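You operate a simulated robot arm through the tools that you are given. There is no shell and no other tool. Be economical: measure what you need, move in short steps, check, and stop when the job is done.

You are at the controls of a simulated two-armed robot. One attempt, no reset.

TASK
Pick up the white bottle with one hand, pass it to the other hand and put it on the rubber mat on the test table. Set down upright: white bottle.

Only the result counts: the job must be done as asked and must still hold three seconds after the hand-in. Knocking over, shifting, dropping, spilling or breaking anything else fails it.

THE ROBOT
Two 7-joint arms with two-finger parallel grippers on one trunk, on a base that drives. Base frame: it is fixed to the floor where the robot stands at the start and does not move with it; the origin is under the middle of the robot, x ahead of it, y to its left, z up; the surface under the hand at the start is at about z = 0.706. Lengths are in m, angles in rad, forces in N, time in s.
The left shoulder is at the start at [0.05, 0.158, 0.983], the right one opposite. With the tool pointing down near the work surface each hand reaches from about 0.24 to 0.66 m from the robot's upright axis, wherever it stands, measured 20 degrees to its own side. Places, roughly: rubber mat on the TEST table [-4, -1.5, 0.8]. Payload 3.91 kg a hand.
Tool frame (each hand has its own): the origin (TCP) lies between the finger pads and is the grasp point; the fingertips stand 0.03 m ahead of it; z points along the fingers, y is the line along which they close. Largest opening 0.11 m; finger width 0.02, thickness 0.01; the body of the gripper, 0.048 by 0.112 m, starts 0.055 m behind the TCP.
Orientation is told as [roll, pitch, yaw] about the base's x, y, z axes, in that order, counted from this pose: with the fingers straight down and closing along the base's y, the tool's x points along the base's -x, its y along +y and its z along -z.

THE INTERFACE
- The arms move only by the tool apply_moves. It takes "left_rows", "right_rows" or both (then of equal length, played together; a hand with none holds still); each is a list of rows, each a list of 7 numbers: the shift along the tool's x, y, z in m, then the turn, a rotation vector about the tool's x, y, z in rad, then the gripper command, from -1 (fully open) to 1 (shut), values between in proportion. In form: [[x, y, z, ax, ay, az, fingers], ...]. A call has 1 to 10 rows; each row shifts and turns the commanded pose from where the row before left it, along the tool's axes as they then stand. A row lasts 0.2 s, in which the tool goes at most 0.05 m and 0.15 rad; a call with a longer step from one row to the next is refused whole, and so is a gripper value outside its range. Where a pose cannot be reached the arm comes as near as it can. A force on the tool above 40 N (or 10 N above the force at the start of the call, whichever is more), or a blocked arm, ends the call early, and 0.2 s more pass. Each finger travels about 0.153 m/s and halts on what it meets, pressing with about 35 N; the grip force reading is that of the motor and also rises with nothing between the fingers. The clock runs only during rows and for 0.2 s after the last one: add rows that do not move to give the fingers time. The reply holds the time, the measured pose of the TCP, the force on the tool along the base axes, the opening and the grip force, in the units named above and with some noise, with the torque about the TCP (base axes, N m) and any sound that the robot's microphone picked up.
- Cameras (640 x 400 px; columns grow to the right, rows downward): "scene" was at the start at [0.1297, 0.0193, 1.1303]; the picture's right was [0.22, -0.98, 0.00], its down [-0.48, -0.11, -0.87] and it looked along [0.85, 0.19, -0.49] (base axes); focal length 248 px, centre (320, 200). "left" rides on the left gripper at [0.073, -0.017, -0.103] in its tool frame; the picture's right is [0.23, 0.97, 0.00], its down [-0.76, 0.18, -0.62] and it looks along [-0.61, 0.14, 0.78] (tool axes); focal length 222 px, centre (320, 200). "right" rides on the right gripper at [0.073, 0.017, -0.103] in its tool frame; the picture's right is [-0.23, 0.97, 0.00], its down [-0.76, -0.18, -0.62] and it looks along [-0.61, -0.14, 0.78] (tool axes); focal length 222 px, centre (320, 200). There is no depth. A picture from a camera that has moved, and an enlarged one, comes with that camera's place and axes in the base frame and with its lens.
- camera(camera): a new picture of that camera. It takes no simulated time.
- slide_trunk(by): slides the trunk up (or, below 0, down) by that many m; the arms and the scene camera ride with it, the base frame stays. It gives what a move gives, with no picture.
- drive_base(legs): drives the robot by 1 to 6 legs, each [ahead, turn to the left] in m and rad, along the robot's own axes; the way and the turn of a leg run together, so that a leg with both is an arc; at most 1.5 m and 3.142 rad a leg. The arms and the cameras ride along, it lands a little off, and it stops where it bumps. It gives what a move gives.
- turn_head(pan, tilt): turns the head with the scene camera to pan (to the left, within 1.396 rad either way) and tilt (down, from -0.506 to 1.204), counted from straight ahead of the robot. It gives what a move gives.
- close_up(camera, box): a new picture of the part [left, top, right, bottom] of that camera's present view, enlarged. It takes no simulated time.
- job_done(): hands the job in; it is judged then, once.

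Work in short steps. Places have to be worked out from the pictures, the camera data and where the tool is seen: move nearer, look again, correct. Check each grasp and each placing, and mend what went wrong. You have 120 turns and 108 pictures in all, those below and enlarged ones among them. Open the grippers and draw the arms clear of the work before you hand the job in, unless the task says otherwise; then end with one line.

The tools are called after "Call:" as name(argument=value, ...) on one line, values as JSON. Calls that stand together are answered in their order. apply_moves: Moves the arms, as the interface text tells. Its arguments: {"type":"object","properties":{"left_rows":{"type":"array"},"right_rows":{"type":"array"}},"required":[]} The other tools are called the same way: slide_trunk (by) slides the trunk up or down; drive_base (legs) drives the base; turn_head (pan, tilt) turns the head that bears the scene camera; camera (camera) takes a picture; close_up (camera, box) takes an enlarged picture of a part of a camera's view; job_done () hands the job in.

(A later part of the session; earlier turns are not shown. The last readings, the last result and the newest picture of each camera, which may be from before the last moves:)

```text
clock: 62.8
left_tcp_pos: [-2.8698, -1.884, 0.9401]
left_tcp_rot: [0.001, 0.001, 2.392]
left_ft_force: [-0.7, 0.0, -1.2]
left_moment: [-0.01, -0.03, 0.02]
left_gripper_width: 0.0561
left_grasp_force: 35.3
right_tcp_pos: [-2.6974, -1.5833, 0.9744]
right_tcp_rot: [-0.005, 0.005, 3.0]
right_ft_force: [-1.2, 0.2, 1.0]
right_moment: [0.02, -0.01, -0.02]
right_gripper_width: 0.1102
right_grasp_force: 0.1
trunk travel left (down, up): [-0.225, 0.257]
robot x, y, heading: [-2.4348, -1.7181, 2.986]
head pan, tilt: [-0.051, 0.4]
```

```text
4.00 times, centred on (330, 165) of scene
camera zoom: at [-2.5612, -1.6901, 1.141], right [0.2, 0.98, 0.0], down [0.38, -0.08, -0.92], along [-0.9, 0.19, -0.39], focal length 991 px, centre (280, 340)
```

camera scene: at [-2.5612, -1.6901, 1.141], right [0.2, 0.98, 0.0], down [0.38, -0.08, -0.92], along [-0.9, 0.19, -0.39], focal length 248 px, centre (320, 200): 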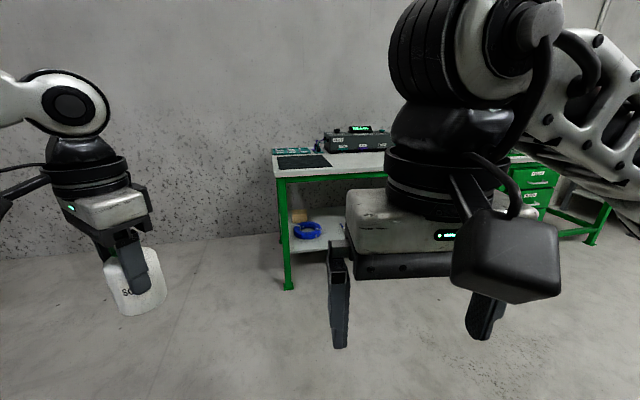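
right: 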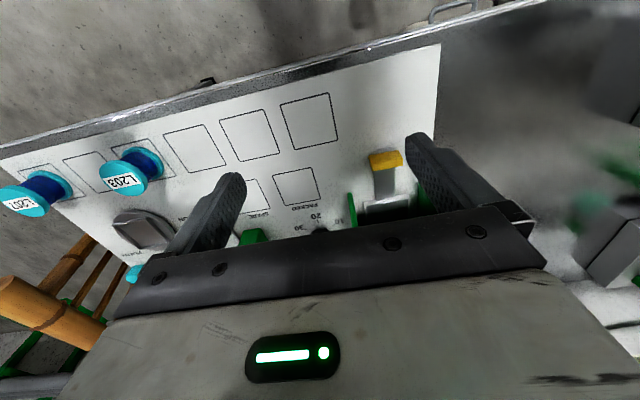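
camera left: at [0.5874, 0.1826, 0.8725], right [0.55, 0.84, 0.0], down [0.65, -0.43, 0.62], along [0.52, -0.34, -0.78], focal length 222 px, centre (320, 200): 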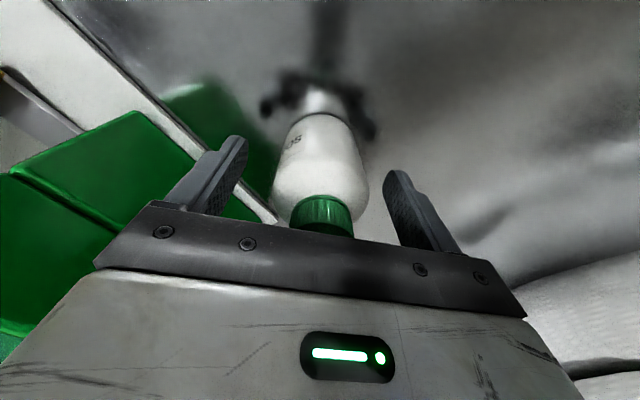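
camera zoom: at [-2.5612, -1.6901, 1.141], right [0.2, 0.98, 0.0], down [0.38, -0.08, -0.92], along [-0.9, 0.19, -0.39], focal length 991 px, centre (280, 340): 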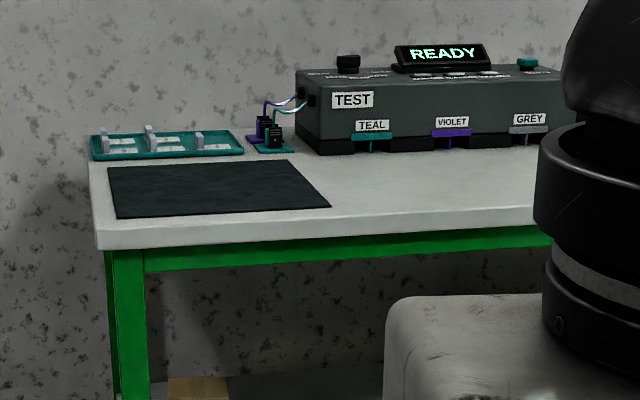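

The mat spans about x -4.04..-3.77, y -1.64..-1.37 at z≈0.8, with free space around its front. I'll do the hand-over here in open space, starting by testing whether the right wrist can yaw -90° so its camera ends up on top.

Call:
apply_moves(right_rows=[[-0.027, -0.037, 0, 0, 0, 0.15, -1], [-0.027, -0.037, 0, 0, 0, 0.15, -1], [-0.027, -0.037, 0, 0, 0, 0.15, -1], [0, 0, 0, 0, 0, 0.15, -1], [0, 0, 0, 0, 0, 0.15, -1], [0, 0, 0, 0, 0, 0.15, -1], [0, 0, 0, 0, 0, 0.15, -1], [0, 0, 0, 0, 0, 0.15, -1], [0, 0, 0, 0, 0, 0.15, -1], [0, 0, 0, 0, 0, 0.15, -1]])

```text
clock: 65.0
left_tcp_pos: [-2.8701, -1.8842, 0.9406]
left_tcp_rot: [0.001, 0.001, 2.393]
left_ft_force: [-0.1, 0.2, -1.4]
left_moment: [-0.01, 0.01, -0.02]
left_gripper_width: 0.0562
left_grasp_force: 35.4
right_tcp_pos: [-2.7415, -1.4547, 0.9732]
right_tcp_rot: [-0.004, -0.003, 1.497]
right_ft_force: [0.7, -0.5, 0.0]
right_moment: [-0.01, -0.01, -0.01]
right_gripper_width: 0.1099
right_grasp_force: 0.1
trunk travel left (down, up): [-0.225, 0.257]
robot x, y, heading: [-2.4315, -1.7131, 2.99]
head pan, tilt: [-0.051, 0.4]
```

Yaw to -1.49 relative was reached. Now I'll tilt the right hand so it points left and nearly horizontal, camera up.

Call:
apply_moves(right_rows=[[0, 0, 0, 0, 0.15, 0, -1], [0, 0, 0, 0, 0.15, 0, -1], [0, 0, 0, 0, 0.15, 0, -1], [0, 0, 0, 0, 0.15, 0, -1], [0, 0, 0, 0, 0.15, 0, -1], [0, 0, 0, 0, 0.15, 0, -1], [0, 0, 0, 0, 0.15, 0, -1], [0, 0, 0, 0, 0.15, 0, -1], [0, 0, 0, 0, 0.1, 0, -1]])

Call:
camera(camera="scene")

```text
clock: 67.0
left_tcp_pos: [-2.8706, -1.8849, 0.9396]
left_tcp_rot: [0.001, 0.001, 2.392]
left_ft_force: [0.9, 0.0, -2.6]
left_moment: [-0.01, 0.0, -0.02]
left_gripper_width: 0.056
left_grasp_force: 35.2
right_tcp_pos: [-2.7418, -1.4539, 0.9732]
right_tcp_rot: [-0.018, 1.298, 1.484]
right_ft_force: [0.2, -0.1, 0.1]
right_moment: [0.02, -0.01, 0.0]
right_gripper_width: 0.1102
right_grasp_force: 0.0
trunk travel left (down, up): [-0.225, 0.257]
robot x, y, heading: [-2.4343, -1.7126, 2.986]
head pan, tilt: [-0.051, 0.4]
```

```text
76 pictures are left
camera scene: at [-2.5612, -1.69, 1.141], right [0.2, 0.98, 0.0], down [0.38, -0.08, -0.92], along [-0.9, 0.19, -0.39], focal length 248 px, centre (320, 200)
```

scene: 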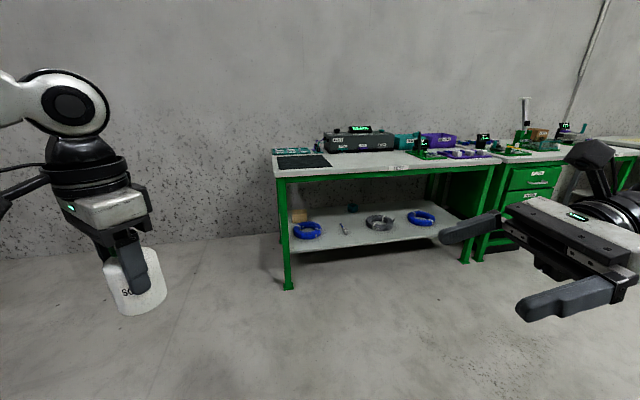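

The right hand now points left with its camera up. Next I'll yaw the left hand so its closing axis lines up with the right hand's approach, and bring the bottle toward the middle.

Call:
apply_moves(left_rows=[[0, 0, 0, 0, 0, -0.1334, 1], [0, 0, 0, 0, 0, -0.1334, 1], [0, 0, 0, 0, 0, -0.1334, 1], [0, 0, 0, 0, 0, -0.1334, 1], [0, 0, 0, 0, 0, -0.1334, 1], [0.009, -0.03, 0, 0, 0, 0, 1], [0.009, -0.03, 0, 0, 0, 0, 1], [0.009, -0.03, 0, 0, 0, 0, 1], [0.009, -0.03, 0, 0, 0, 0, 1], [0, 0, 0, 0, 0, 0, 1]])

Call:
turn_head(pan=0.0, tilt=0.7)

Call:
camera(camera="scene")

Call:
camera(camera="right")

```text
clock: 69.2
left_tcp_pos: [-2.8261, -1.769, 0.9387]
left_tcp_rot: [0.002, -0.001, 3.058]
left_ft_force: [0.5, -0.2, -0.8]
left_moment: [0.02, -0.03, -0.01]
left_gripper_width: 0.0561
left_grasp_force: 34.9
right_tcp_pos: [-2.7425, -1.4554, 0.9739]
right_tcp_rot: [-0.02, 1.298, 1.48]
right_ft_force: [-0.7, -0.6, 0.8]
right_moment: [0.01, 0.02, -0.04]
right_gripper_width: 0.1097
right_grasp_force: 0.0
trunk travel left (down, up): [-0.225, 0.257]
robot x, y, heading: [-2.4316, -1.7135, 2.986]
head pan, tilt: [-0.051, 0.4]
```

```text
clock: 70.0
left_tcp_pos: [-2.8247, -1.7691, 0.9391]
left_tcp_rot: [-0.001, 0.0, 3.057]
left_ft_force: [0.1, 0.2, -2.5]
left_moment: [0.01, -0.03, -0.03]
left_gripper_width: 0.0559
left_grasp_force: 35.4
right_tcp_pos: [-2.7424, -1.4557, 0.9734]
right_tcp_rot: [-0.017, 1.296, 1.481]
right_ft_force: [-0.6, -0.5, -0.5]
right_moment: [0.02, -0.02, -0.01]
right_gripper_width: 0.11
right_grasp_force: 0.1
trunk travel left (down, up): [-0.225, 0.257]
robot x, y, heading: [-2.429, -1.7178, 2.986]
head pan, tilt: [0.0, 0.7]
```

```text
75 pictures are left
camera scene: at [-2.5544, -1.6958, 1.1142], right [0.15, 0.99, 0.0], down [0.64, -0.1, -0.77], along [-0.76, 0.12, -0.64], focal length 248 px, centre (320, 200)
```

scene: 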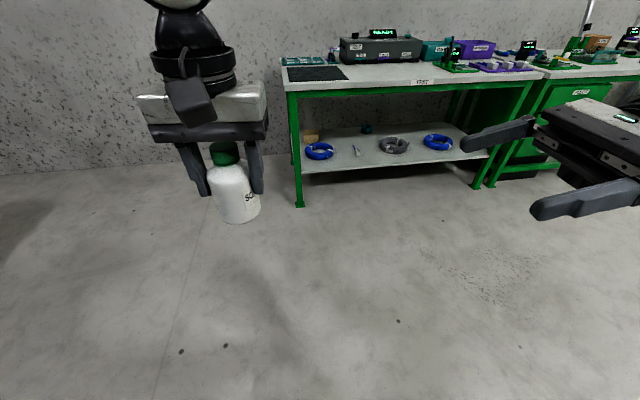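

```text
74 pictures are left
camera right: at [-2.7538, -1.374, 1.0717], right [-0.97, 0.13, -0.22], down [0.24, 0.79, -0.56], along [0.1, -0.6, -0.8], focal length 222 px, centre (320, 200)
```

right: 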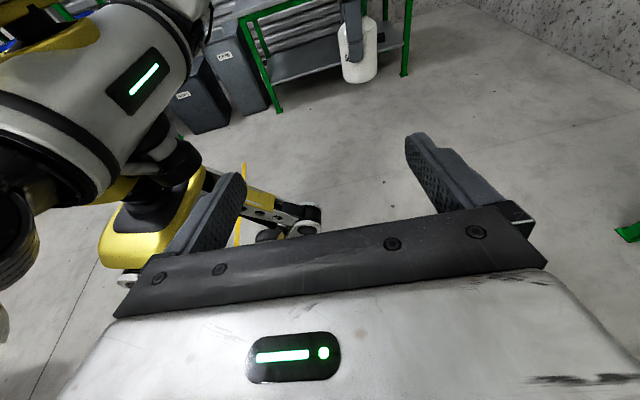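

Everything is set: the bottle axis is near (-2.825,-1.769), with its base at z≈0.876. I'll bring the right hand to a pre-grasp point about 0.12 m short and check alignment.

Call:
apply_moves(right_rows=[[0.0043, 0.0122, 0.038, 0, 0, 0, -1], [0.0043, 0.0122, 0.038, 0, 0, 0, -1], [0.0043, 0.0122, 0.038, 0, 0, 0, -1], [0.0043, 0.0122, 0.038, 0, 0, 0, -1], [0.0043, 0.0122, 0.038, 0, 0, 0, -1], [0, 0, 0, 0, 0, 0, -1]])

Call:
camera(camera="scene")

Call:
camera(camera="right")

```text
clock: 71.4
left_tcp_pos: [-2.825, -1.7679, 0.939]
left_tcp_rot: [0.0, 0.001, 3.059]
left_ft_force: [-0.4, 0.2, -2.0]
left_moment: [-0.03, -0.02, 0.02]
left_gripper_width: 0.056
left_grasp_force: 35.0
right_tcp_pos: [-2.8163, -1.6385, 0.9434]
right_tcp_rot: [-0.016, 1.297, 1.482]
right_ft_force: [-0.5, -1.0, 0.3]
right_moment: [0.02, -0.01, -0.01]
right_gripper_width: 0.1102
right_grasp_force: 0.1
trunk travel left (down, up): [-0.225, 0.257]
robot x, y, heading: [-2.4295, -1.7136, 2.99]
head pan, tilt: [0.0, 0.7]
```

```text
73 pictures are left
camera scene: at [-2.5544, -1.6959, 1.1141], right [0.15, 0.99, 0.0], down [0.64, -0.1, -0.76], along [-0.76, 0.12, -0.64], focal length 248 px, centre (320, 200)
```

scene: 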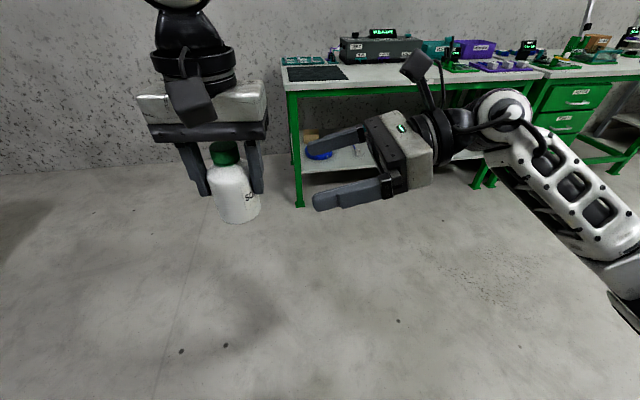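

```text
72 pictures are left
camera right: at [-2.8275, -1.5584, 1.0413], right [-0.97, 0.13, -0.22], down [0.24, 0.79, -0.56], along [0.1, -0.6, -0.8], focal length 222 px, centre (320, 200)
```

right: 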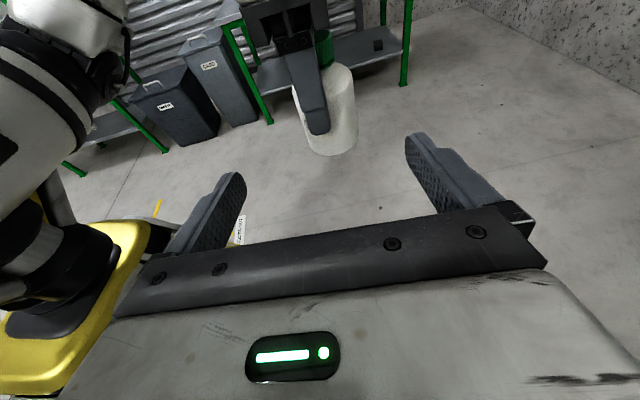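

The right hand is lined up with the bottle. I'll advance 0.085 m along its axis and check before the last bit.

Call:
apply_moves(right_rows=[[0, 0, 0.03, 0, 0, 0, -1], [0, 0, 0.03, 0, 0, 0, -1], [0, 0, 0.025, 0, 0, 0, -1], [0, 0, 0, 0, 0, 0, -1]])

Call:
camera(camera="scene")

Call:
camera(camera="right")

```text
clock: 72.4
left_tcp_pos: [-2.8255, -1.7689, 0.9399]
left_tcp_rot: [-0.001, 0.0, 3.058]
left_ft_force: [0.4, 0.6, -1.7]
left_moment: [0.01, -0.01, -0.03]
left_gripper_width: 0.0559
left_grasp_force: 34.8
right_tcp_pos: [-2.8207, -1.7202, 0.9206]
right_tcp_rot: [-0.02, 1.295, 1.483]
right_ft_force: [0.2, -0.1, 0.2]
right_moment: [0.01, 0.04, 0.02]
right_gripper_width: 0.1101
right_grasp_force: 0.0
trunk travel left (down, up): [-0.225, 0.257]
robot x, y, heading: [-2.4302, -1.7143, 2.987]
head pan, tilt: [0.0, 0.7]
```

```text
71 pictures are left
camera scene: at [-2.5544, -1.6959, 1.1141], right [0.15, 0.99, 0.0], down [0.64, -0.1, -0.76], along [-0.76, 0.12, -0.64], focal length 248 px, centre (320, 200)
```

scene: 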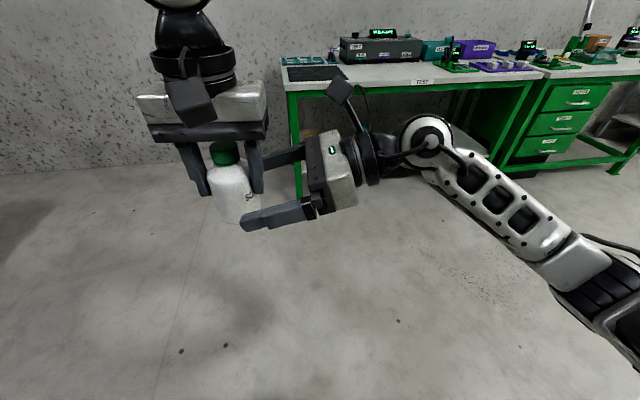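

```text
70 pictures are left
camera right: at [-2.8312, -1.6386, 1.0185], right [-0.97, 0.13, -0.22], down [0.24, 0.79, -0.56], along [0.1, -0.6, -0.8], focal length 222 px, centre (320, 200)
```

right: 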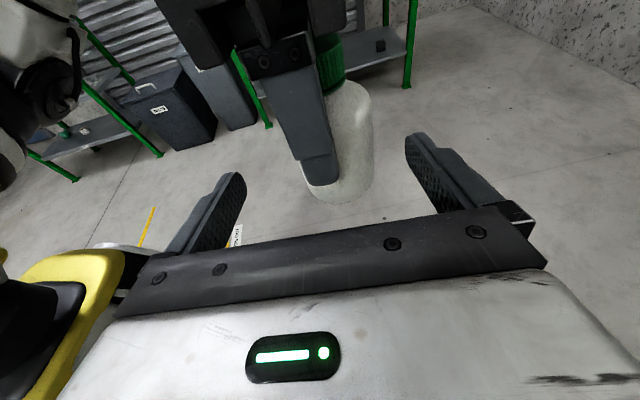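

Clearances look fine. I'll advance the last 0.036 m and check the palm-to-finger gap.

Call:
apply_moves(right_rows=[[0, 0.001, 0.018, 0, 0, 0, -1], [0, 0, 0.018, 0, 0, 0, -1], [0, 0, 0, 0, 0, 0, -1]])

Call:
close_up(camera="scene", box=[140, 80, 380, 230])

Call:
camera(camera="right")

```text
clock: 73.2
left_tcp_pos: [-2.8255, -1.7687, 0.9395]
left_tcp_rot: [0.001, -0.001, 3.057]
left_ft_force: [0.0, 0.5, -1.6]
left_moment: [0.01, -0.01, 0.04]
left_gripper_width: 0.0558
left_grasp_force: 35.2
right_tcp_pos: [-2.8231, -1.7551, 0.9099]
right_tcp_rot: [-0.017, 1.295, 1.48]
right_ft_force: [-0.3, 0.8, -0.4]
right_moment: [0.01, 0.01, -0.01]
right_gripper_width: 0.1097
right_grasp_force: 0.1
trunk travel left (down, up): [-0.225, 0.257]
robot x, y, heading: [-2.4283, -1.7153, 2.988]
head pan, tilt: [0.0, 0.7]
```

```text
2.67 times, centred on (260, 155) of scene
camera zoom: at [-2.5544, -1.6958, 1.1141], right [0.15, 0.99, 0.0], down [0.64, -0.1, -0.76], along [-0.76, 0.12, -0.64], focal length 661 px, centre (480, 320)
```

zoom: 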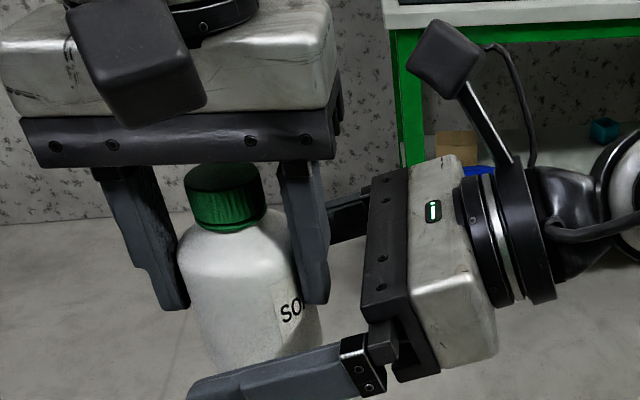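

```text
68 pictures are left
camera right: at [-2.8353, -1.6739, 1.0069], right [-0.97, 0.13, -0.22], down [0.24, 0.79, -0.56], along [0.1, -0.6, -0.8], focal length 222 px, centre (320, 200)
```

right: 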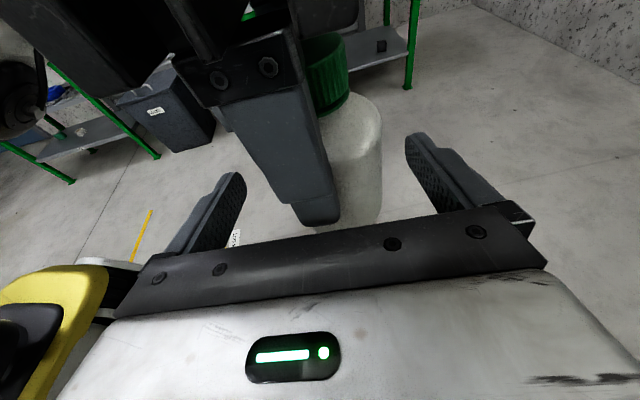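

The palm clears the left finger and the right fingers straddle the bottle low on its body. I'll close the right hand while the left keeps holding.

Call:
apply_moves(right_rows=[[0, 0, 0, 0, 0, 0, 0.2], [0, 0, 0, 0, 0, 0, 1], [0, 0, 0, 0, 0, 0, 1], [0, 0, 0, 0, 0, 0, 1]])

Call:
close_up(camera="scene", box=[140, 80, 380, 230])

```text
clock: 74.2
left_tcp_pos: [-2.8212, -1.7675, 0.9385]
left_tcp_rot: [-0.002, 0.014, 3.055]
left_ft_force: [35.8, 7.9, 2.7]
left_moment: [0.21, -0.61, -0.36]
left_gripper_width: 0.056
left_grasp_force: 34.8
right_tcp_pos: [-2.828, -1.7534, 0.9078]
right_tcp_rot: [-0.019, 1.296, 1.469]
right_ft_force: [-35.1, -8.1, -1.9]
right_moment: [0.09, -0.49, -0.21]
right_gripper_width: 0.0562
right_grasp_force: 34.5
trunk travel left (down, up): [-0.225, 0.257]
robot x, y, heading: [-2.4359, -1.7104, 2.992]
head pan, tilt: [0.0, 0.7]
```

```text
2.67 times, centred on (260, 155) of scene
camera zoom: at [-2.5544, -1.6958, 1.1141], right [0.15, 0.99, 0.0], down [0.64, -0.1, -0.76], along [-0.76, 0.12, -0.64], focal length 661 px, centre (480, 320)
```

zoom: 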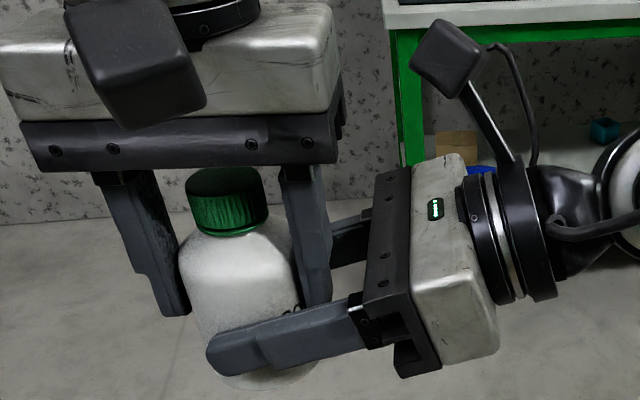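

Both hands hold, but a 35 N sideways load shows the right hand is about 5 mm off. I'll shift its command along its tool y to relieve the load.

Call:
apply_moves(left_rows=[[0, 0, 0, 0, 0, 0, 1], [0, 0, 0, 0, 0, 0, 1], [0, 0, 0, 0, 0, 0, 1]], right_rows=[[0, 0.004, 0, 0, 0, 0, 1], [0, 0.004, 0, 0, 0, 0, 1], [0, 0, 0, 0, 0, 0, 1]])

```text
clock: 75.0
left_tcp_pos: [-2.826, -1.7682, 0.9398]
left_tcp_rot: [0.0, 0.005, 3.06]
left_ft_force: [11.5, 2.5, 2.4]
left_moment: [0.03, -1.05, 0.28]
left_gripper_width: 0.056
left_grasp_force: 35.1
right_tcp_pos: [-2.831, -1.7547, 0.9092]
right_tcp_rot: [-0.014, 1.296, 1.488]
right_ft_force: [-10.8, -1.5, -3.0]
right_moment: [0.07, 0.65, -0.47]
right_gripper_width: 0.0564
right_grasp_force: 35.1
trunk travel left (down, up): [-0.225, 0.257]
robot x, y, heading: [-2.4336, -1.7152, 2.986]
head pan, tilt: [0.0, 0.7]
```

The load is down to about 11 N. I'll shift 3 mm more, then open the left fingers.

Call:
apply_moves(left_rows=[[0, 0, 0, 0, 0, 0, 1], [0, 0, 0, 0, 0, 0, 1], [0, 0, 0, 0, 0, 0, 0.3], [0, 0, 0, 0, 0, 0, -0.1], [0, 0, 0, 0, 0, 0, -0.3], [0, 0, 0, 0, 0, 0, -0.3]], right_rows=[[0, 0.003, 0, 0, 0, 0, 1], [0, 0, 0, 0, 0, 0, 1], [0, 0, 0, 0, 0, 0, 1], [0, 0, 0, 0, 0, 0, 1], [0, 0, 0, 0, 0, 0, 1], [0, 0, 0, 0, 0, 0, 1]])

Call:
close_up(camera="scene", box=[140, 80, 380, 230])

```text
clock: 76.4
left_tcp_pos: [-2.8253, -1.769, 0.9403]
left_tcp_rot: [0.0, -0.002, 3.057]
left_ft_force: [-0.2, -0.3, 0.1]
left_moment: [0.02, -0.03, -0.01]
left_gripper_width: 0.0716
left_grasp_force: 0.0
right_tcp_pos: [-2.8354, -1.7548, 0.9088]
right_tcp_rot: [-0.019, 1.297, 1.482]
right_ft_force: [0.3, -0.2, 0.5]
right_moment: [0.0, -0.01, -0.02]
right_gripper_width: 0.0563
right_grasp_force: 35.1
trunk travel left (down, up): [-0.225, 0.257]
robot x, y, heading: [-2.4325, -1.715, 2.988]
head pan, tilt: [0.0, 0.7]
```

```text
2.67 times, centred on (260, 155) of scene
camera zoom: at [-2.5544, -1.6958, 1.1141], right [0.15, 0.99, 0.0], down [0.64, -0.1, -0.76], along [-0.76, 0.12, -0.64], focal length 661 px, centre (480, 320)
```

zoom: 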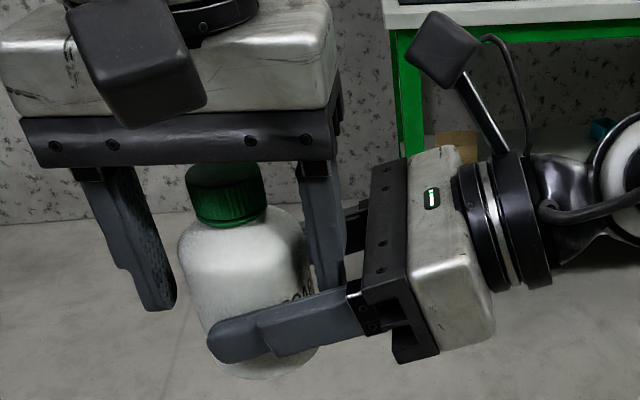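

The right hand alone holds the bottle with no side load. I'll lift the left hand straight up and then away to the left.

Call:
apply_moves(left_rows=[[0, 0, -0.02, 0, 0, 0, -0.3], [0, 0, -0.03, 0, 0, 0, -0.3], [0, 0, -0.04, 0, 0, 0, -0.3], [0, 0, -0.04, 0, 0, 0, -0.3], [0, 0.045, 0, 0, 0, 0, -0.3], [0, 0.045, 0, 0, 0, 0, -0.3], [0, 0.045, 0, 0, 0, 0, -0.3], [0, 0.045, 0, 0, 0, 0, -0.3]])

Call:
close_up(camera="scene", box=[140, 80, 380, 230])

Call:
camera(camera="right")

```text
clock: 78.2
left_tcp_pos: [-2.8433, -1.9709, 1.0716]
left_tcp_rot: [-0.002, 0.0, 3.056]
left_ft_force: [0.8, 0.6, -0.1]
left_moment: [-0.05, 0.0, 0.01]
left_gripper_width: 0.0715
left_grasp_force: 0.0
left hand out of reach, approached as far as the arm can: row 3, 4
right_tcp_pos: [-2.8364, -1.7545, 0.9084]
right_tcp_rot: [-0.018, 1.297, 1.485]
right_ft_force: [0.2, 0.4, -1.1]
right_moment: [0.04, 0.0, -0.01]
right_gripper_width: 0.0563
right_grasp_force: 34.8
trunk travel left (down, up): [-0.225, 0.257]
robot x, y, heading: [-2.4294, -1.7127, 2.989]
head pan, tilt: [0.0, 0.7]
```

```text
2.67 times, centred on (260, 155) of scene
camera zoom: at [-2.5544, -1.696, 1.1141], right [0.15, 0.99, 0.0], down [0.64, -0.1, -0.76], along [-0.76, 0.12, -0.64], focal length 661 px, centre (480, 320)
```

zoom: 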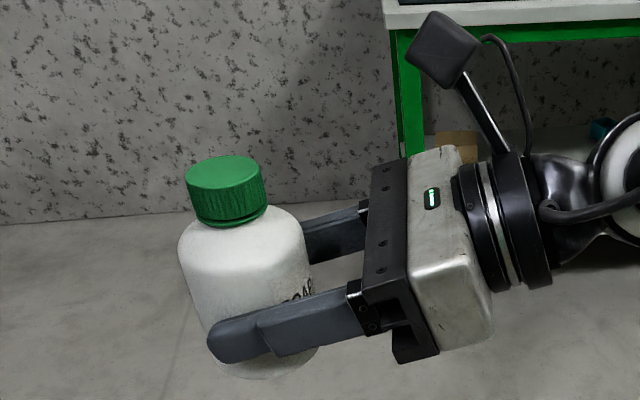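

```text
64 pictures are left
camera right: at [-2.8472, -1.6735, 1.0068], right [-0.97, 0.13, -0.22], down [0.24, 0.79, -0.56], along [0.1, -0.6, -0.8], focal length 222 px, centre (320, 200)
```

right: 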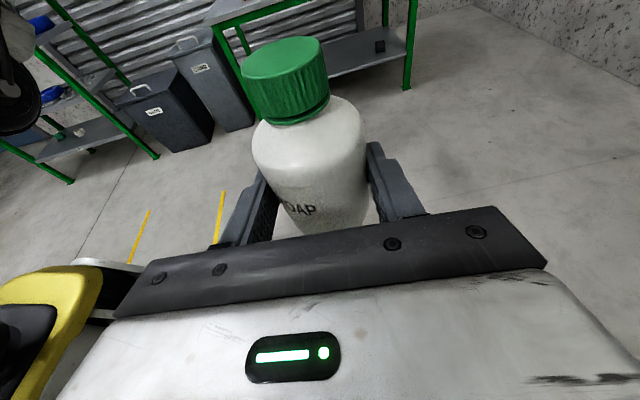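

The hand-over worked: the right hand holds the bottle, nearly upright. Before approaching the table I'll check where the right elbow and forearm are.

Call:
turn_head(pan=-0.8, tilt=0.7)

Call:
camera(camera="scene")

```text
clock: 79.3
left_tcp_pos: [-2.8444, -1.9698, 1.0727]
left_tcp_rot: [0.0, 0.0, 3.057]
left_ft_force: [0.0, 0.2, 0.4]
left_moment: [0.0, 0.02, 0.03]
left_gripper_width: 0.0717
left_grasp_force: 0.0
right_tcp_pos: [-2.8349, -1.754, 0.9097]
right_tcp_rot: [-0.017, 1.296, 1.482]
right_ft_force: [0.0, 0.7, -0.1]
right_moment: [0.02, -0.03, 0.02]
right_gripper_width: 0.0561
right_grasp_force: 35.4
trunk travel left (down, up): [-0.225, 0.257]
robot x, y, heading: [-2.4283, -1.7139, 2.989]
head pan, tilt: [-0.799, 0.7]
```

```text
63 pictures are left
camera scene: at [-2.5198, -1.6396, 1.1141], right [0.81, 0.58, 0.0], down [0.37, -0.52, -0.76], along [-0.44, 0.62, -0.64], focal length 248 px, centre (320, 200)
```

scene: 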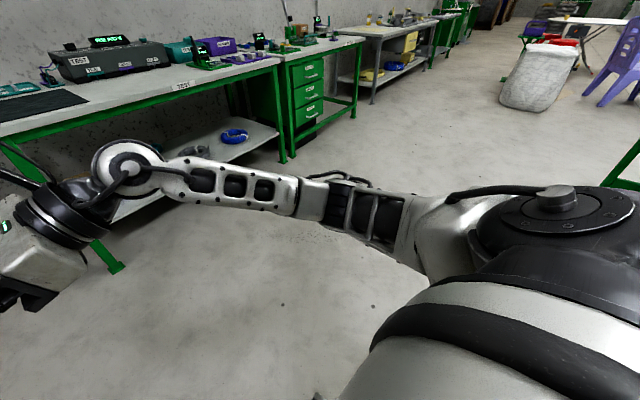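

The forearm slopes from an elbow near z≈0.81 up to the wrist. Raising the trunk will give clearance over the table. I'll raise it 0.13 m and drive to a point about 0.4 m from the table edge.

Call:
slide_trunk(by=0.13)

Call:
drive_base(legs=[[0.0, -0.19], [0.85, 0.0], [0.0, 0.34]])

Call:
turn_head(pan=0.0, tilt=0.75)

Call:
camera(camera="scene")

```text
clock: 80.9
left_tcp_pos: [-2.8432, -1.9711, 1.2007]
left_tcp_rot: [0.0, 0.001, 3.058]
left_ft_force: [-0.2, 0.8, -1.7]
left_moment: [-0.01, 0.0, 0.04]
left_gripper_width: 0.0713
left_grasp_force: 0.0
right_tcp_pos: [-2.8367, -1.7531, 1.0387]
right_tcp_rot: [-0.017, 1.295, 1.482]
right_ft_force: [-0.2, 0.0, -2.2]
right_moment: [0.0, -0.02, -0.01]
right_gripper_width: 0.0562
right_grasp_force: 35.4
trunk travel left (down, up): [-0.355, 0.127]
robot x, y, heading: [-2.4335, -1.7158, 2.985]
head pan, tilt: [-0.799, 0.7]
```

```text
clock: 87.1
left_tcp_pos: [-3.6035, -1.7311, 1.2021]
left_tcp_rot: [-0.001, 0.001, -3.101]
left_ft_force: [0.0, -0.5, 0.3]
left_moment: [0.02, -0.01, 0.0]
left_gripper_width: 0.0711
left_grasp_force: 0.0
right_tcp_pos: [-3.6234, -1.5128, 1.039]
right_tcp_rot: [-0.017, 1.297, 1.609]
right_ft_force: [0.2, -1.5, -2.6]
right_moment: [0.05, -0.03, 0.03]
right_gripper_width: 0.0561
right_grasp_force: 35.0
trunk travel left (down, up): [-0.355, 0.127]
robot x, y, heading: [-3.2291, -1.4238, 3.11]
head pan, tilt: [-0.799, 0.7]
```

```text
clock: 88.3
left_tcp_pos: [-3.6032, -1.7304, 1.201]
left_tcp_rot: [0.0, 0.0, -3.098]
left_ft_force: [-0.9, -0.1, -1.0]
left_moment: [0.01, 0.0, 0.01]
left_gripper_width: 0.0712
left_grasp_force: 0.1
right_tcp_pos: [-3.6226, -1.5134, 1.0385]
right_tcp_rot: [-0.019, 1.297, 1.608]
right_ft_force: [-0.3, 0.5, -1.7]
right_moment: [0.02, 0.0, 0.0]
right_gripper_width: 0.0561
right_grasp_force: 35.1
trunk travel left (down, up): [-0.355, 0.127]
robot x, y, heading: [-3.2283, -1.4228, 3.116]
head pan, tilt: [0.0, 0.75]
```

```text
62 pictures are left
camera scene: at [-3.35, -1.4201, 1.2399], right [0.03, 1.0, 0.0], down [0.68, -0.02, -0.73], along [-0.73, 0.02, -0.68], focal length 248 px, centre (320, 200)
```

scene: 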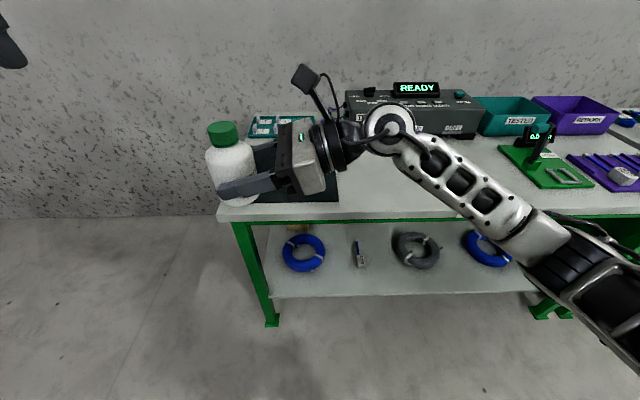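

I'm in front of the table: its edge is near x≈-3.79 and the mat starts at about -3.82. I'll drive 0.22 m ahead so the bottle hangs over the mat.

Call:
drive_base(legs=[[0.22, 0.0]])

Call:
camera(camera="scene")

Call:
camera(camera="right")

```text
clock: 90.0
left_tcp_pos: [-3.8265, -1.7218, 1.2012]
left_tcp_rot: [0.0, 0.001, -3.101]
left_ft_force: [0.2, 0.9, -0.5]
left_moment: [-0.01, 0.0, -0.01]
left_gripper_width: 0.0718
left_grasp_force: 0.0
right_tcp_pos: [-3.8445, -1.5063, 1.0383]
right_tcp_rot: [-0.021, 1.297, 1.607]
right_ft_force: [-0.3, 0.3, -1.5]
right_moment: [0.06, -0.02, 0.03]
right_gripper_width: 0.0559
right_grasp_force: 35.0
trunk travel left (down, up): [-0.355, 0.127]
robot x, y, heading: [-3.4542, -1.4139, 3.108]
head pan, tilt: [0.0, 0.75]
```

```text
61 pictures are left
camera scene: at [-3.5719, -1.4138, 1.2398], right [0.03, 1.0, 0.0], down [0.68, -0.02, -0.73], along [-0.73, 0.02, -0.68], focal length 248 px, centre (320, 200)
```

scene: 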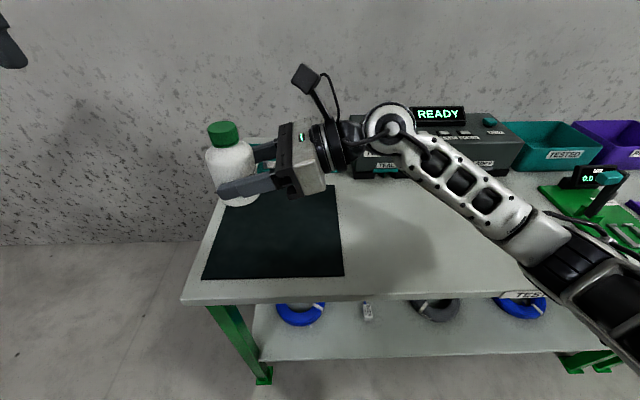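

```text
60 pictures are left
camera right: at [-3.8671, -1.4277, 1.1365], right [-0.97, 0.01, -0.22], down [0.14, 0.81, -0.56], along [0.18, -0.58, -0.8], focal length 222 px, centre (320, 200)
```

right: 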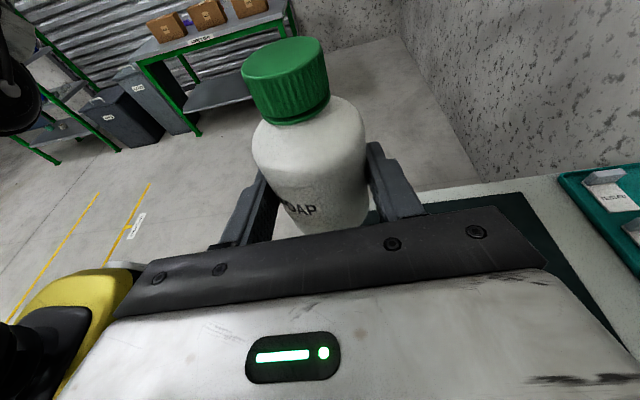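

The mat spans x -4.10..-3.83, y -1.635..-1.36. I'll drive 5 cm more, then move the bottle over the mat centre and partway down.

Call:
drive_base(legs=[[0.05, 0.0]])

Call:
apply_moves(right_rows=[[0, 0.028, 0.013, 0, 0, 0, 1], [0, 0.028, 0.013, 0, 0, 0, 1], [-0.03, 0, 0, 0, 0, 0, 1], [-0.03, 0, 0, 0, 0, 0, 1], [-0.03, 0, 0, 0, 0, 0, 1], [0, 0, 0, 0, 0, 0, 1]])

Call:
camera(camera="scene")

```text
clock: 90.9
left_tcp_pos: [-3.8766, -1.7211, 1.2029]
left_tcp_rot: [0.0, 0.0, -3.103]
left_ft_force: [0.3, -0.8, -0.2]
left_moment: [0.04, 0.0, 0.06]
left_gripper_width: 0.0716
left_grasp_force: 0.0
right_tcp_pos: [-3.8954, -1.5042, 1.038]
right_tcp_rot: [-0.021, 1.295, 1.605]
right_ft_force: [-1.0, 0.6, -1.7]
right_moment: [0.05, 0.0, 0.02]
right_gripper_width: 0.0562
right_grasp_force: 35.0
trunk travel left (down, up): [-0.355, 0.127]
robot x, y, heading: [-3.4992, -1.4162, 3.113]
head pan, tilt: [0.0, 0.75]
```

```text
clock: 92.3
left_tcp_pos: [-3.8758, -1.7206, 1.2013]
left_tcp_rot: [-0.001, 0.001, -3.104]
left_ft_force: [0.0, 1.1, -0.4]
left_moment: [0.01, 0.01, -0.01]
left_gripper_width: 0.0715
left_grasp_force: 0.1
right_tcp_pos: [-3.9513, -1.5093, 0.9438]
right_tcp_rot: [-0.017, 1.295, 1.608]
right_ft_force: [-1.2, 0.8, -2.2]
right_moment: [0.03, 0.0, -0.03]
right_gripper_width: 0.0562
right_grasp_force: 34.9
trunk travel left (down, up): [-0.355, 0.127]
robot x, y, heading: [-3.494, -1.4107, 3.111]
head pan, tilt: [0.0, 0.75]
```

```text
59 pictures are left
camera scene: at [-3.6212, -1.4123, 1.2399], right [0.03, 1.0, 0.0], down [0.68, -0.02, -0.73], along [-0.73, 0.02, -0.68], focal length 248 px, centre (320, 200)
```

scene: 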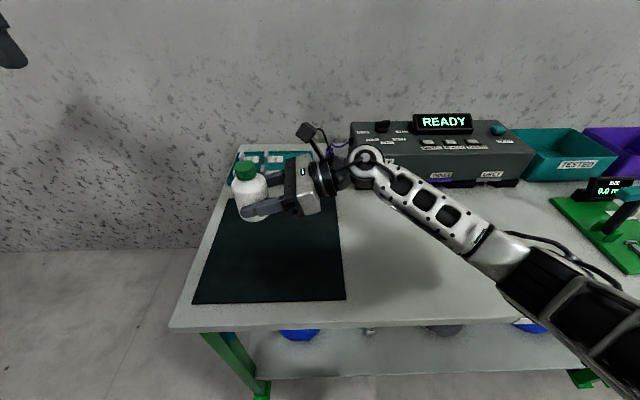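

The bottle hangs over the mat. To keep the wrist well clear of the tester I'll shift about 3.5 cm toward the robot while lowering 8 cm.

Call:
apply_moves(right_rows=[[-0.0193, -0.009, 0.0054, 0, 0, 0, 1], [-0.0193, -0.009, 0.0054, 0, 0, 0, 1], [-0.0193, -0.009, 0.0054, 0, 0, 0, 1], [-0.0193, -0.008, 0.0054, 0, 0, 0, 1], [0, 0, 0, 0, 0, 0, 1]])

Call:
close_up(camera="scene", box=[170, 120, 410, 270])

Call:
camera(camera="right")

```text
clock: 93.5
left_tcp_pos: [-3.8769, -1.7209, 1.2019]
left_tcp_rot: [-0.001, 0.0, -3.105]
left_ft_force: [0.3, 0.4, -0.1]
left_moment: [0.02, -0.01, 0.03]
left_gripper_width: 0.0713
left_grasp_force: 0.1
right_tcp_pos: [-3.915, -1.5075, 0.866]
right_tcp_rot: [-0.017, 1.296, 1.608]
right_ft_force: [0.9, 0.0, -1.9]
right_moment: [0.01, 0.03, 0.0]
right_gripper_width: 0.0564
right_grasp_force: 35.0
trunk travel left (down, up): [-0.355, 0.127]
robot x, y, heading: [-3.5007, -1.4158, 3.106]
head pan, tilt: [0.0, 0.75]
```

```text
2.67 times, centred on (290, 195) of scene
camera zoom: at [-3.6212, -1.4123, 1.2399], right [0.03, 1.0, 0.0], down [0.68, -0.02, -0.73], along [-0.73, 0.02, -0.68], focal length 661 px, centre (400, 213)
```

zoom: 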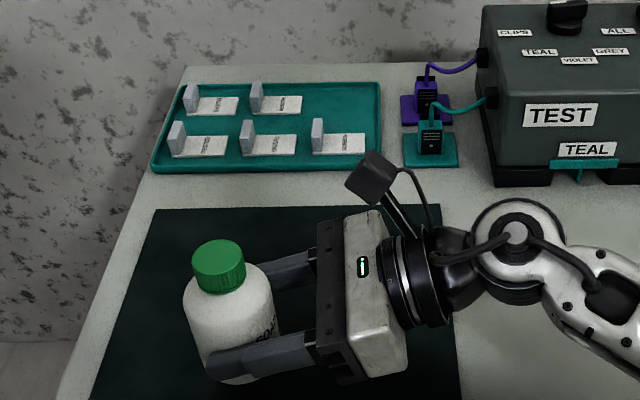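

```text
57 pictures are left
camera right: at [-3.9366, -1.4275, 0.9638], right [-0.97, 0.01, -0.22], down [0.14, 0.81, -0.56], along [0.18, -0.58, -0.8], focal length 222 px, centre (320, 200)
```

right: 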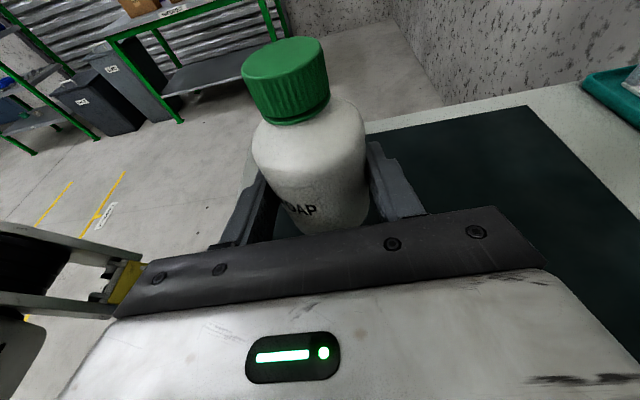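

About 2.5 cm remains. I'll lower in small steps and watch the force for contact.

Call:
apply_moves(right_rows=[[-0.0048, 0, 0.00135, 0, 0, 0, 1], [-0.0048, 0, 0.00135, 0, 0, 0, 1], [-0.0048, 0, 0.00135, 0, 0, 0, 1], [-0.0029, 0, 0.0008, 0, 0, 0, 1], [0, 0, 0, 0, 0, 0, 1]])

Call:
apply_moves(right_rows=[[-0.0029, 0, 0.0008, 0, 0, 0, 1], [0, 0, 0, 0, 0, 0, 1]])

```text
clock: 94.7
left_tcp_pos: [-3.8765, -1.7207, 1.2022]
left_tcp_rot: [-0.001, -0.001, -3.102]
left_ft_force: [-0.4, -0.1, 0.3]
left_moment: [0.03, -0.01, 0.0]
left_gripper_width: 0.0714
left_grasp_force: 0.0
right_tcp_pos: [-3.9147, -1.507, 0.8476]
right_tcp_rot: [-0.02, 1.294, 1.606]
right_ft_force: [-0.3, -0.5, -1.2]
right_moment: [0.03, 0.0, 0.03]
right_gripper_width: 0.056
right_grasp_force: 35.0
trunk travel left (down, up): [-0.355, 0.127]
robot x, y, heading: [-3.4993, -1.4132, 3.111]
head pan, tilt: [0.0, 0.75]
```

```text
clock: 95.3
left_tcp_pos: [-3.8757, -1.7201, 1.2018]
left_tcp_rot: [-0.001, 0.0, -3.104]
left_ft_force: [0.3, -0.1, -0.1]
left_moment: [0.02, 0.0, -0.03]
left_gripper_width: 0.0714
left_grasp_force: 0.0
right_tcp_pos: [-3.9143, -1.5065, 0.8445]
right_tcp_rot: [-0.019, 1.295, 1.606]
right_ft_force: [0.2, -0.1, -1.6]
right_moment: [0.04, -0.02, -0.02]
right_gripper_width: 0.0562
right_grasp_force: 34.7
trunk travel left (down, up): [-0.355, 0.127]
robot x, y, heading: [-3.5046, -1.416, 3.115]
head pan, tilt: [0.0, 0.75]
```

There is no contact yet at TCP z 0.8445. I'll keep going in 2–3 mm steps.

Call:
apply_moves(right_rows=[[-0.0024, 0, 0.0007, 0, 0, 0, 1], [0, 0, 0, 0, 0, 0, 1]])

Call:
apply_moves(right_rows=[[-0.0024, 0, 0.0007, 0, 0, 0, 1], [0, 0, 0, 0, 0, 0, 1]])

Call:
apply_moves(right_rows=[[-0.0024, 0, 0.0007, 0, 0, 0, 1], [0, 0, 0, 0, 0, 0, 1]])

Call:
close_up(camera="scene", box=[210, 170, 370, 270])

```text
clock: 95.9
left_tcp_pos: [-3.8754, -1.7212, 1.2021]
left_tcp_rot: [-0.001, 0.002, -3.103]
left_ft_force: [-0.6, -1.5, 0.4]
left_moment: [-0.02, -0.02, 0.0]
left_gripper_width: 0.0715
left_grasp_force: 0.0
right_tcp_pos: [-3.9147, -1.5075, 0.8411]
right_tcp_rot: [-0.018, 1.294, 1.605]
right_ft_force: [-0.1, -0.4, -1.6]
right_moment: [0.02, 0.01, 0.0]
right_gripper_width: 0.0563
right_grasp_force: 35.2
trunk travel left (down, up): [-0.355, 0.127]
robot x, y, heading: [-3.5005, -1.4148, 3.11]
head pan, tilt: [0.0, 0.75]
```

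```text
clock: 96.5
left_tcp_pos: [-3.8765, -1.7212, 1.2018]
left_tcp_rot: [0.0, 0.0, -3.104]
left_ft_force: [0.4, -0.3, 0.4]
left_moment: [-0.01, 0.01, -0.02]
left_gripper_width: 0.0715
left_grasp_force: 0.1
right_tcp_pos: [-3.9159, -1.5066, 0.8393]
right_tcp_rot: [-0.016, 1.295, 1.609]
right_ft_force: [-0.3, 0.0, -1.8]
right_moment: [0.04, 0.0, 0.03]
right_gripper_width: 0.0563
right_grasp_force: 34.9
trunk travel left (down, up): [-0.355, 0.127]
robot x, y, heading: [-3.4998, -1.4152, 3.112]
head pan, tilt: [0.0, 0.75]
```

```text
clock: 97.1
left_tcp_pos: [-3.8765, -1.7211, 1.2015]
left_tcp_rot: [0.0, 0.001, -3.104]
left_ft_force: [-0.7, 0.1, 0.6]
left_moment: [0.0, -0.02, 0.0]
left_gripper_width: 0.0715
left_grasp_force: 0.0
right_tcp_pos: [-3.9149, -1.5067, 0.8362]
right_tcp_rot: [-0.018, 1.296, 1.606]
right_ft_force: [0.3, 0.2, -1.6]
right_moment: [0.03, 0.04, 0.0]
right_gripper_width: 0.0562
right_grasp_force: 34.7
trunk travel left (down, up): [-0.355, 0.127]
robot x, y, heading: [-3.4957, -1.4182, 3.117]
head pan, tilt: [0.0, 0.75]
```

```text
4.00 times, centred on (290, 220) of scene
camera zoom: at [-3.6212, -1.4123, 1.2399], right [0.03, 1.0, 0.0], down [0.68, -0.02, -0.73], along [-0.73, 0.02, -0.68], focal length 991 px, centre (440, 120)
```

zoom: 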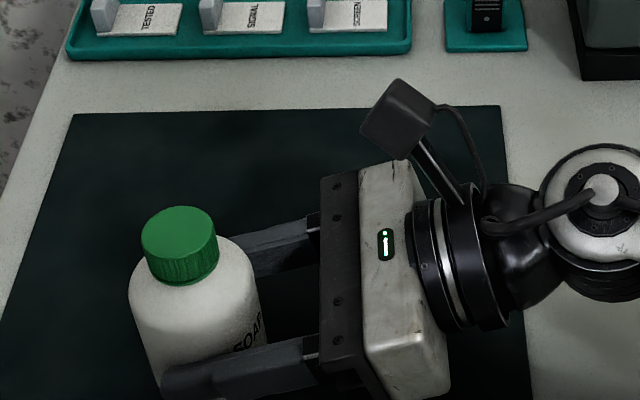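

Still no contact. I'll continue in small steps.

Call:
apply_moves(right_rows=[[-0.0024, 0, 0.0007, 0, 0, 0, 1], [-0.0024, 0, 0.0007, 0, 0, 0, 1], [0, 0, 0, 0, 0, 0, 1]])

Call:
apply_moves(right_rows=[[-0.0024, 0, 0.0007, 0, 0, 0, 1], [0, 0, 0, 0, 0, 0, 1]])

Call:
camera(camera="right")

```text
clock: 97.9
left_tcp_pos: [-3.876, -1.7206, 1.2023]
left_tcp_rot: [-0.002, -0.001, -3.103]
left_ft_force: [-0.2, -0.4, 0.0]
left_moment: [0.0, -0.02, 0.04]
left_gripper_width: 0.0715
left_grasp_force: 0.0
right_tcp_pos: [-3.915, -1.5064, 0.8323]
right_tcp_rot: [-0.019, 1.294, 1.603]
right_ft_force: [0.3, 0.1, -1.2]
right_moment: [0.07, 0.0, 0.01]
right_gripper_width: 0.0563
right_grasp_force: 35.3
trunk travel left (down, up): [-0.355, 0.127]
robot x, y, heading: [-3.5024, -1.4171, 3.112]
head pan, tilt: [0.0, 0.75]
```

```text
clock: 98.5
left_tcp_pos: [-3.8755, -1.7204, 1.2021]
left_tcp_rot: [-0.001, 0.0, -3.105]
left_ft_force: [0.6, 0.2, 0.3]
left_moment: [0.0, 0.01, 0.0]
left_gripper_width: 0.0715
left_grasp_force: 0.0
right_tcp_pos: [-3.9143, -1.5073, 0.8284]
right_tcp_rot: [-0.019, 1.296, 1.606]
right_ft_force: [0.1, 0.1, -1.7]
right_moment: [0.06, 0.01, 0.01]
right_gripper_width: 0.0562
right_grasp_force: 35.3
trunk travel left (down, up): [-0.355, 0.127]
robot x, y, heading: [-3.5023, -1.4152, 3.108]
head pan, tilt: [0.0, 0.75]
```

```text
55 pictures are left
camera right: at [-3.9357, -1.4281, 0.9263], right [-0.97, 0.01, -0.22], down [0.14, 0.82, -0.56], along [0.18, -0.58, -0.8], focal length 222 px, centre (320, 200)
```

right: 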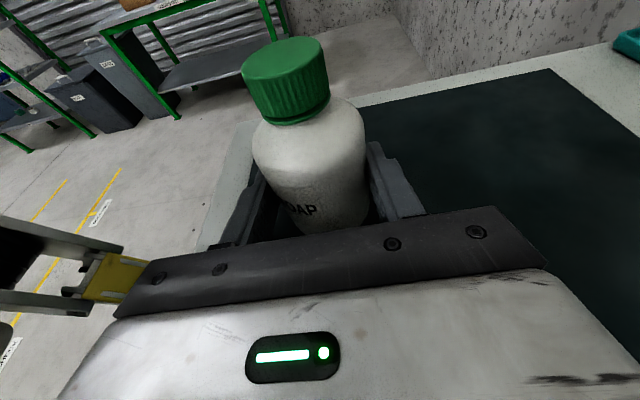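

Triangulating the mat corner from both cameras puts its top at z≈0.783, so a few millimetres remain. I'll continue in steps.

Call:
apply_moves(right_rows=[[-0.0024, 0, 0.0007, 0, 0, 0, 1], [0, 0, 0, 0, 0, 0, 1]])

Call:
apply_moves(right_rows=[[-0.0024, 0, 0.0007, 0, 0, 0, 1], [0, 0, 0, 0, 0, 0, 1]])

Call:
apply_moves(right_rows=[[-0.0019, 0, 0.0006, 0, 0, 0, 1], [0, 0, 0, 0, 0, 0, 1]])

```text
clock: 99.1
left_tcp_pos: [-3.8755, -1.7215, 1.2024]
left_tcp_rot: [0.0, 0.0, -3.103]
left_ft_force: [0.3, 0.0, 0.2]
left_moment: [-0.02, 0.01, -0.01]
left_gripper_width: 0.0712
left_grasp_force: 0.0
right_tcp_pos: [-3.9146, -1.506, 0.8252]
right_tcp_rot: [-0.02, 1.296, 1.607]
right_ft_force: [-0.1, 0.3, -1.4]
right_moment: [0.05, -0.04, 0.02]
right_gripper_width: 0.0563
right_grasp_force: 34.8
trunk travel left (down, up): [-0.355, 0.127]
robot x, y, heading: [-3.4993, -1.4131, 3.111]
head pan, tilt: [0.0, 0.75]
```

```text
clock: 99.7
left_tcp_pos: [-3.8759, -1.7206, 1.2018]
left_tcp_rot: [0.0, 0.001, -3.103]
left_ft_force: [0.0, 0.2, 0.0]
left_moment: [0.0, -0.02, -0.01]
left_gripper_width: 0.0713
left_grasp_force: 0.1
right_tcp_pos: [-3.9144, -1.5062, 0.8234]
right_tcp_rot: [-0.019, 1.295, 1.605]
right_ft_force: [0.5, 0.4, -1.2]
right_moment: [0.05, 0.04, 0.01]
right_gripper_width: 0.0561
right_grasp_force: 35.2
trunk travel left (down, up): [-0.355, 0.127]
robot x, y, heading: [-3.5039, -1.4132, 3.113]
head pan, tilt: [0.0, 0.75]
```

```text
clock: 100.3
left_tcp_pos: [-3.8762, -1.7199, 1.203]
left_tcp_rot: [0.003, -0.003, -3.102]
left_ft_force: [0.9, 0.0, -0.4]
left_moment: [0.02, 0.02, -0.03]
left_gripper_width: 0.0717
left_grasp_force: 0.1
right_tcp_pos: [-3.9143, -1.5065, 0.822]
right_tcp_rot: [-0.007, 1.298, 1.615]
right_ft_force: [1.3, 2.9, 10.0]
right_moment: [0.21, 0.03, -0.04]
right_gripper_width: 0.056
right_grasp_force: 35.3
trunk travel left (down, up): [-0.355, 0.127]
robot x, y, heading: [-3.4961, -1.4157, 3.11]
head pan, tilt: [0.0, 0.75]
```

Contact: 10 N upward at TCP z 0.822, which matches the bottle base on the mat. I'll open the fingers gently and check.

Call:
apply_moves(right_rows=[[0, 0, 0, 0, 0, 0, 0.2], [0, 0, 0, 0, 0, 0, -0.2], [0, 0, 0, 0, 0, 0, -0.6], [0, 0, 0, 0, 0, 0, -0.8], [0, 0, 0, 0, 0, 0, -0.8]])

Call:
close_up(camera="scene", box=[190, 150, 430, 300])

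Call:
camera(camera="right")

```text
clock: 101.5
left_tcp_pos: [-3.8755, -1.7223, 1.201]
left_tcp_rot: [0.0, -0.001, -3.102]
left_ft_force: [-0.3, -0.4, -0.4]
left_moment: [0.02, 0.02, 0.01]
left_gripper_width: 0.0716
left_grasp_force: 0.0
right_tcp_pos: [-3.9143, -1.5063, 0.822]
right_tcp_rot: [-0.017, 1.295, 1.608]
right_ft_force: [-0.8, 1.1, 1.1]
right_moment: [-0.02, -0.01, -0.01]
right_gripper_width: 0.0991
right_grasp_force: 0.0
trunk travel left (down, up): [-0.355, 0.127]
robot x, y, heading: [-3.4968, -1.4187, 3.11]
head pan, tilt: [0.0, 0.75]
```

```text
2.67 times, centred on (310, 225) of scene
camera zoom: at [-3.6211, -1.4122, 1.2399], right [0.03, 1.0, 0.0], down [0.68, -0.02, -0.73], along [-0.73, 0.02, -0.68], focal length 661 px, centre (347, 133)
```

zoom: 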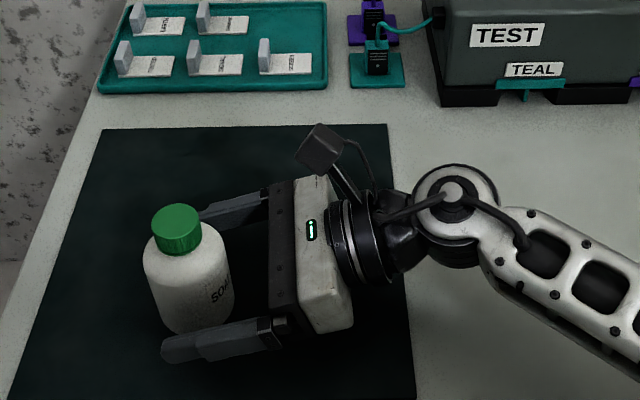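

```text
53 pictures are left
camera right: at [-3.936, -1.4277, 0.9191], right [-0.97, 0.01, -0.22], down [0.14, 0.82, -0.56], along [0.18, -0.58, -0.8], focal length 222 px, centre (320, 200)
```

right: 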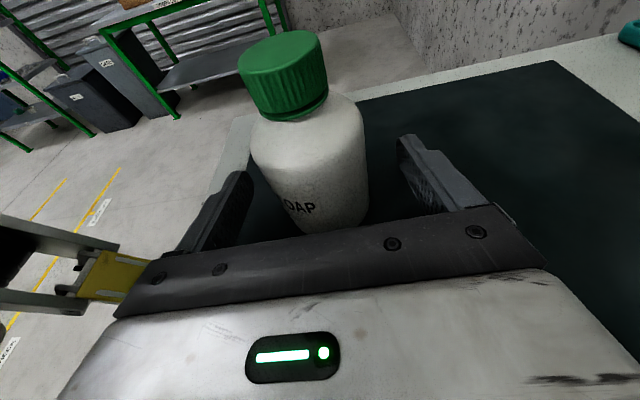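

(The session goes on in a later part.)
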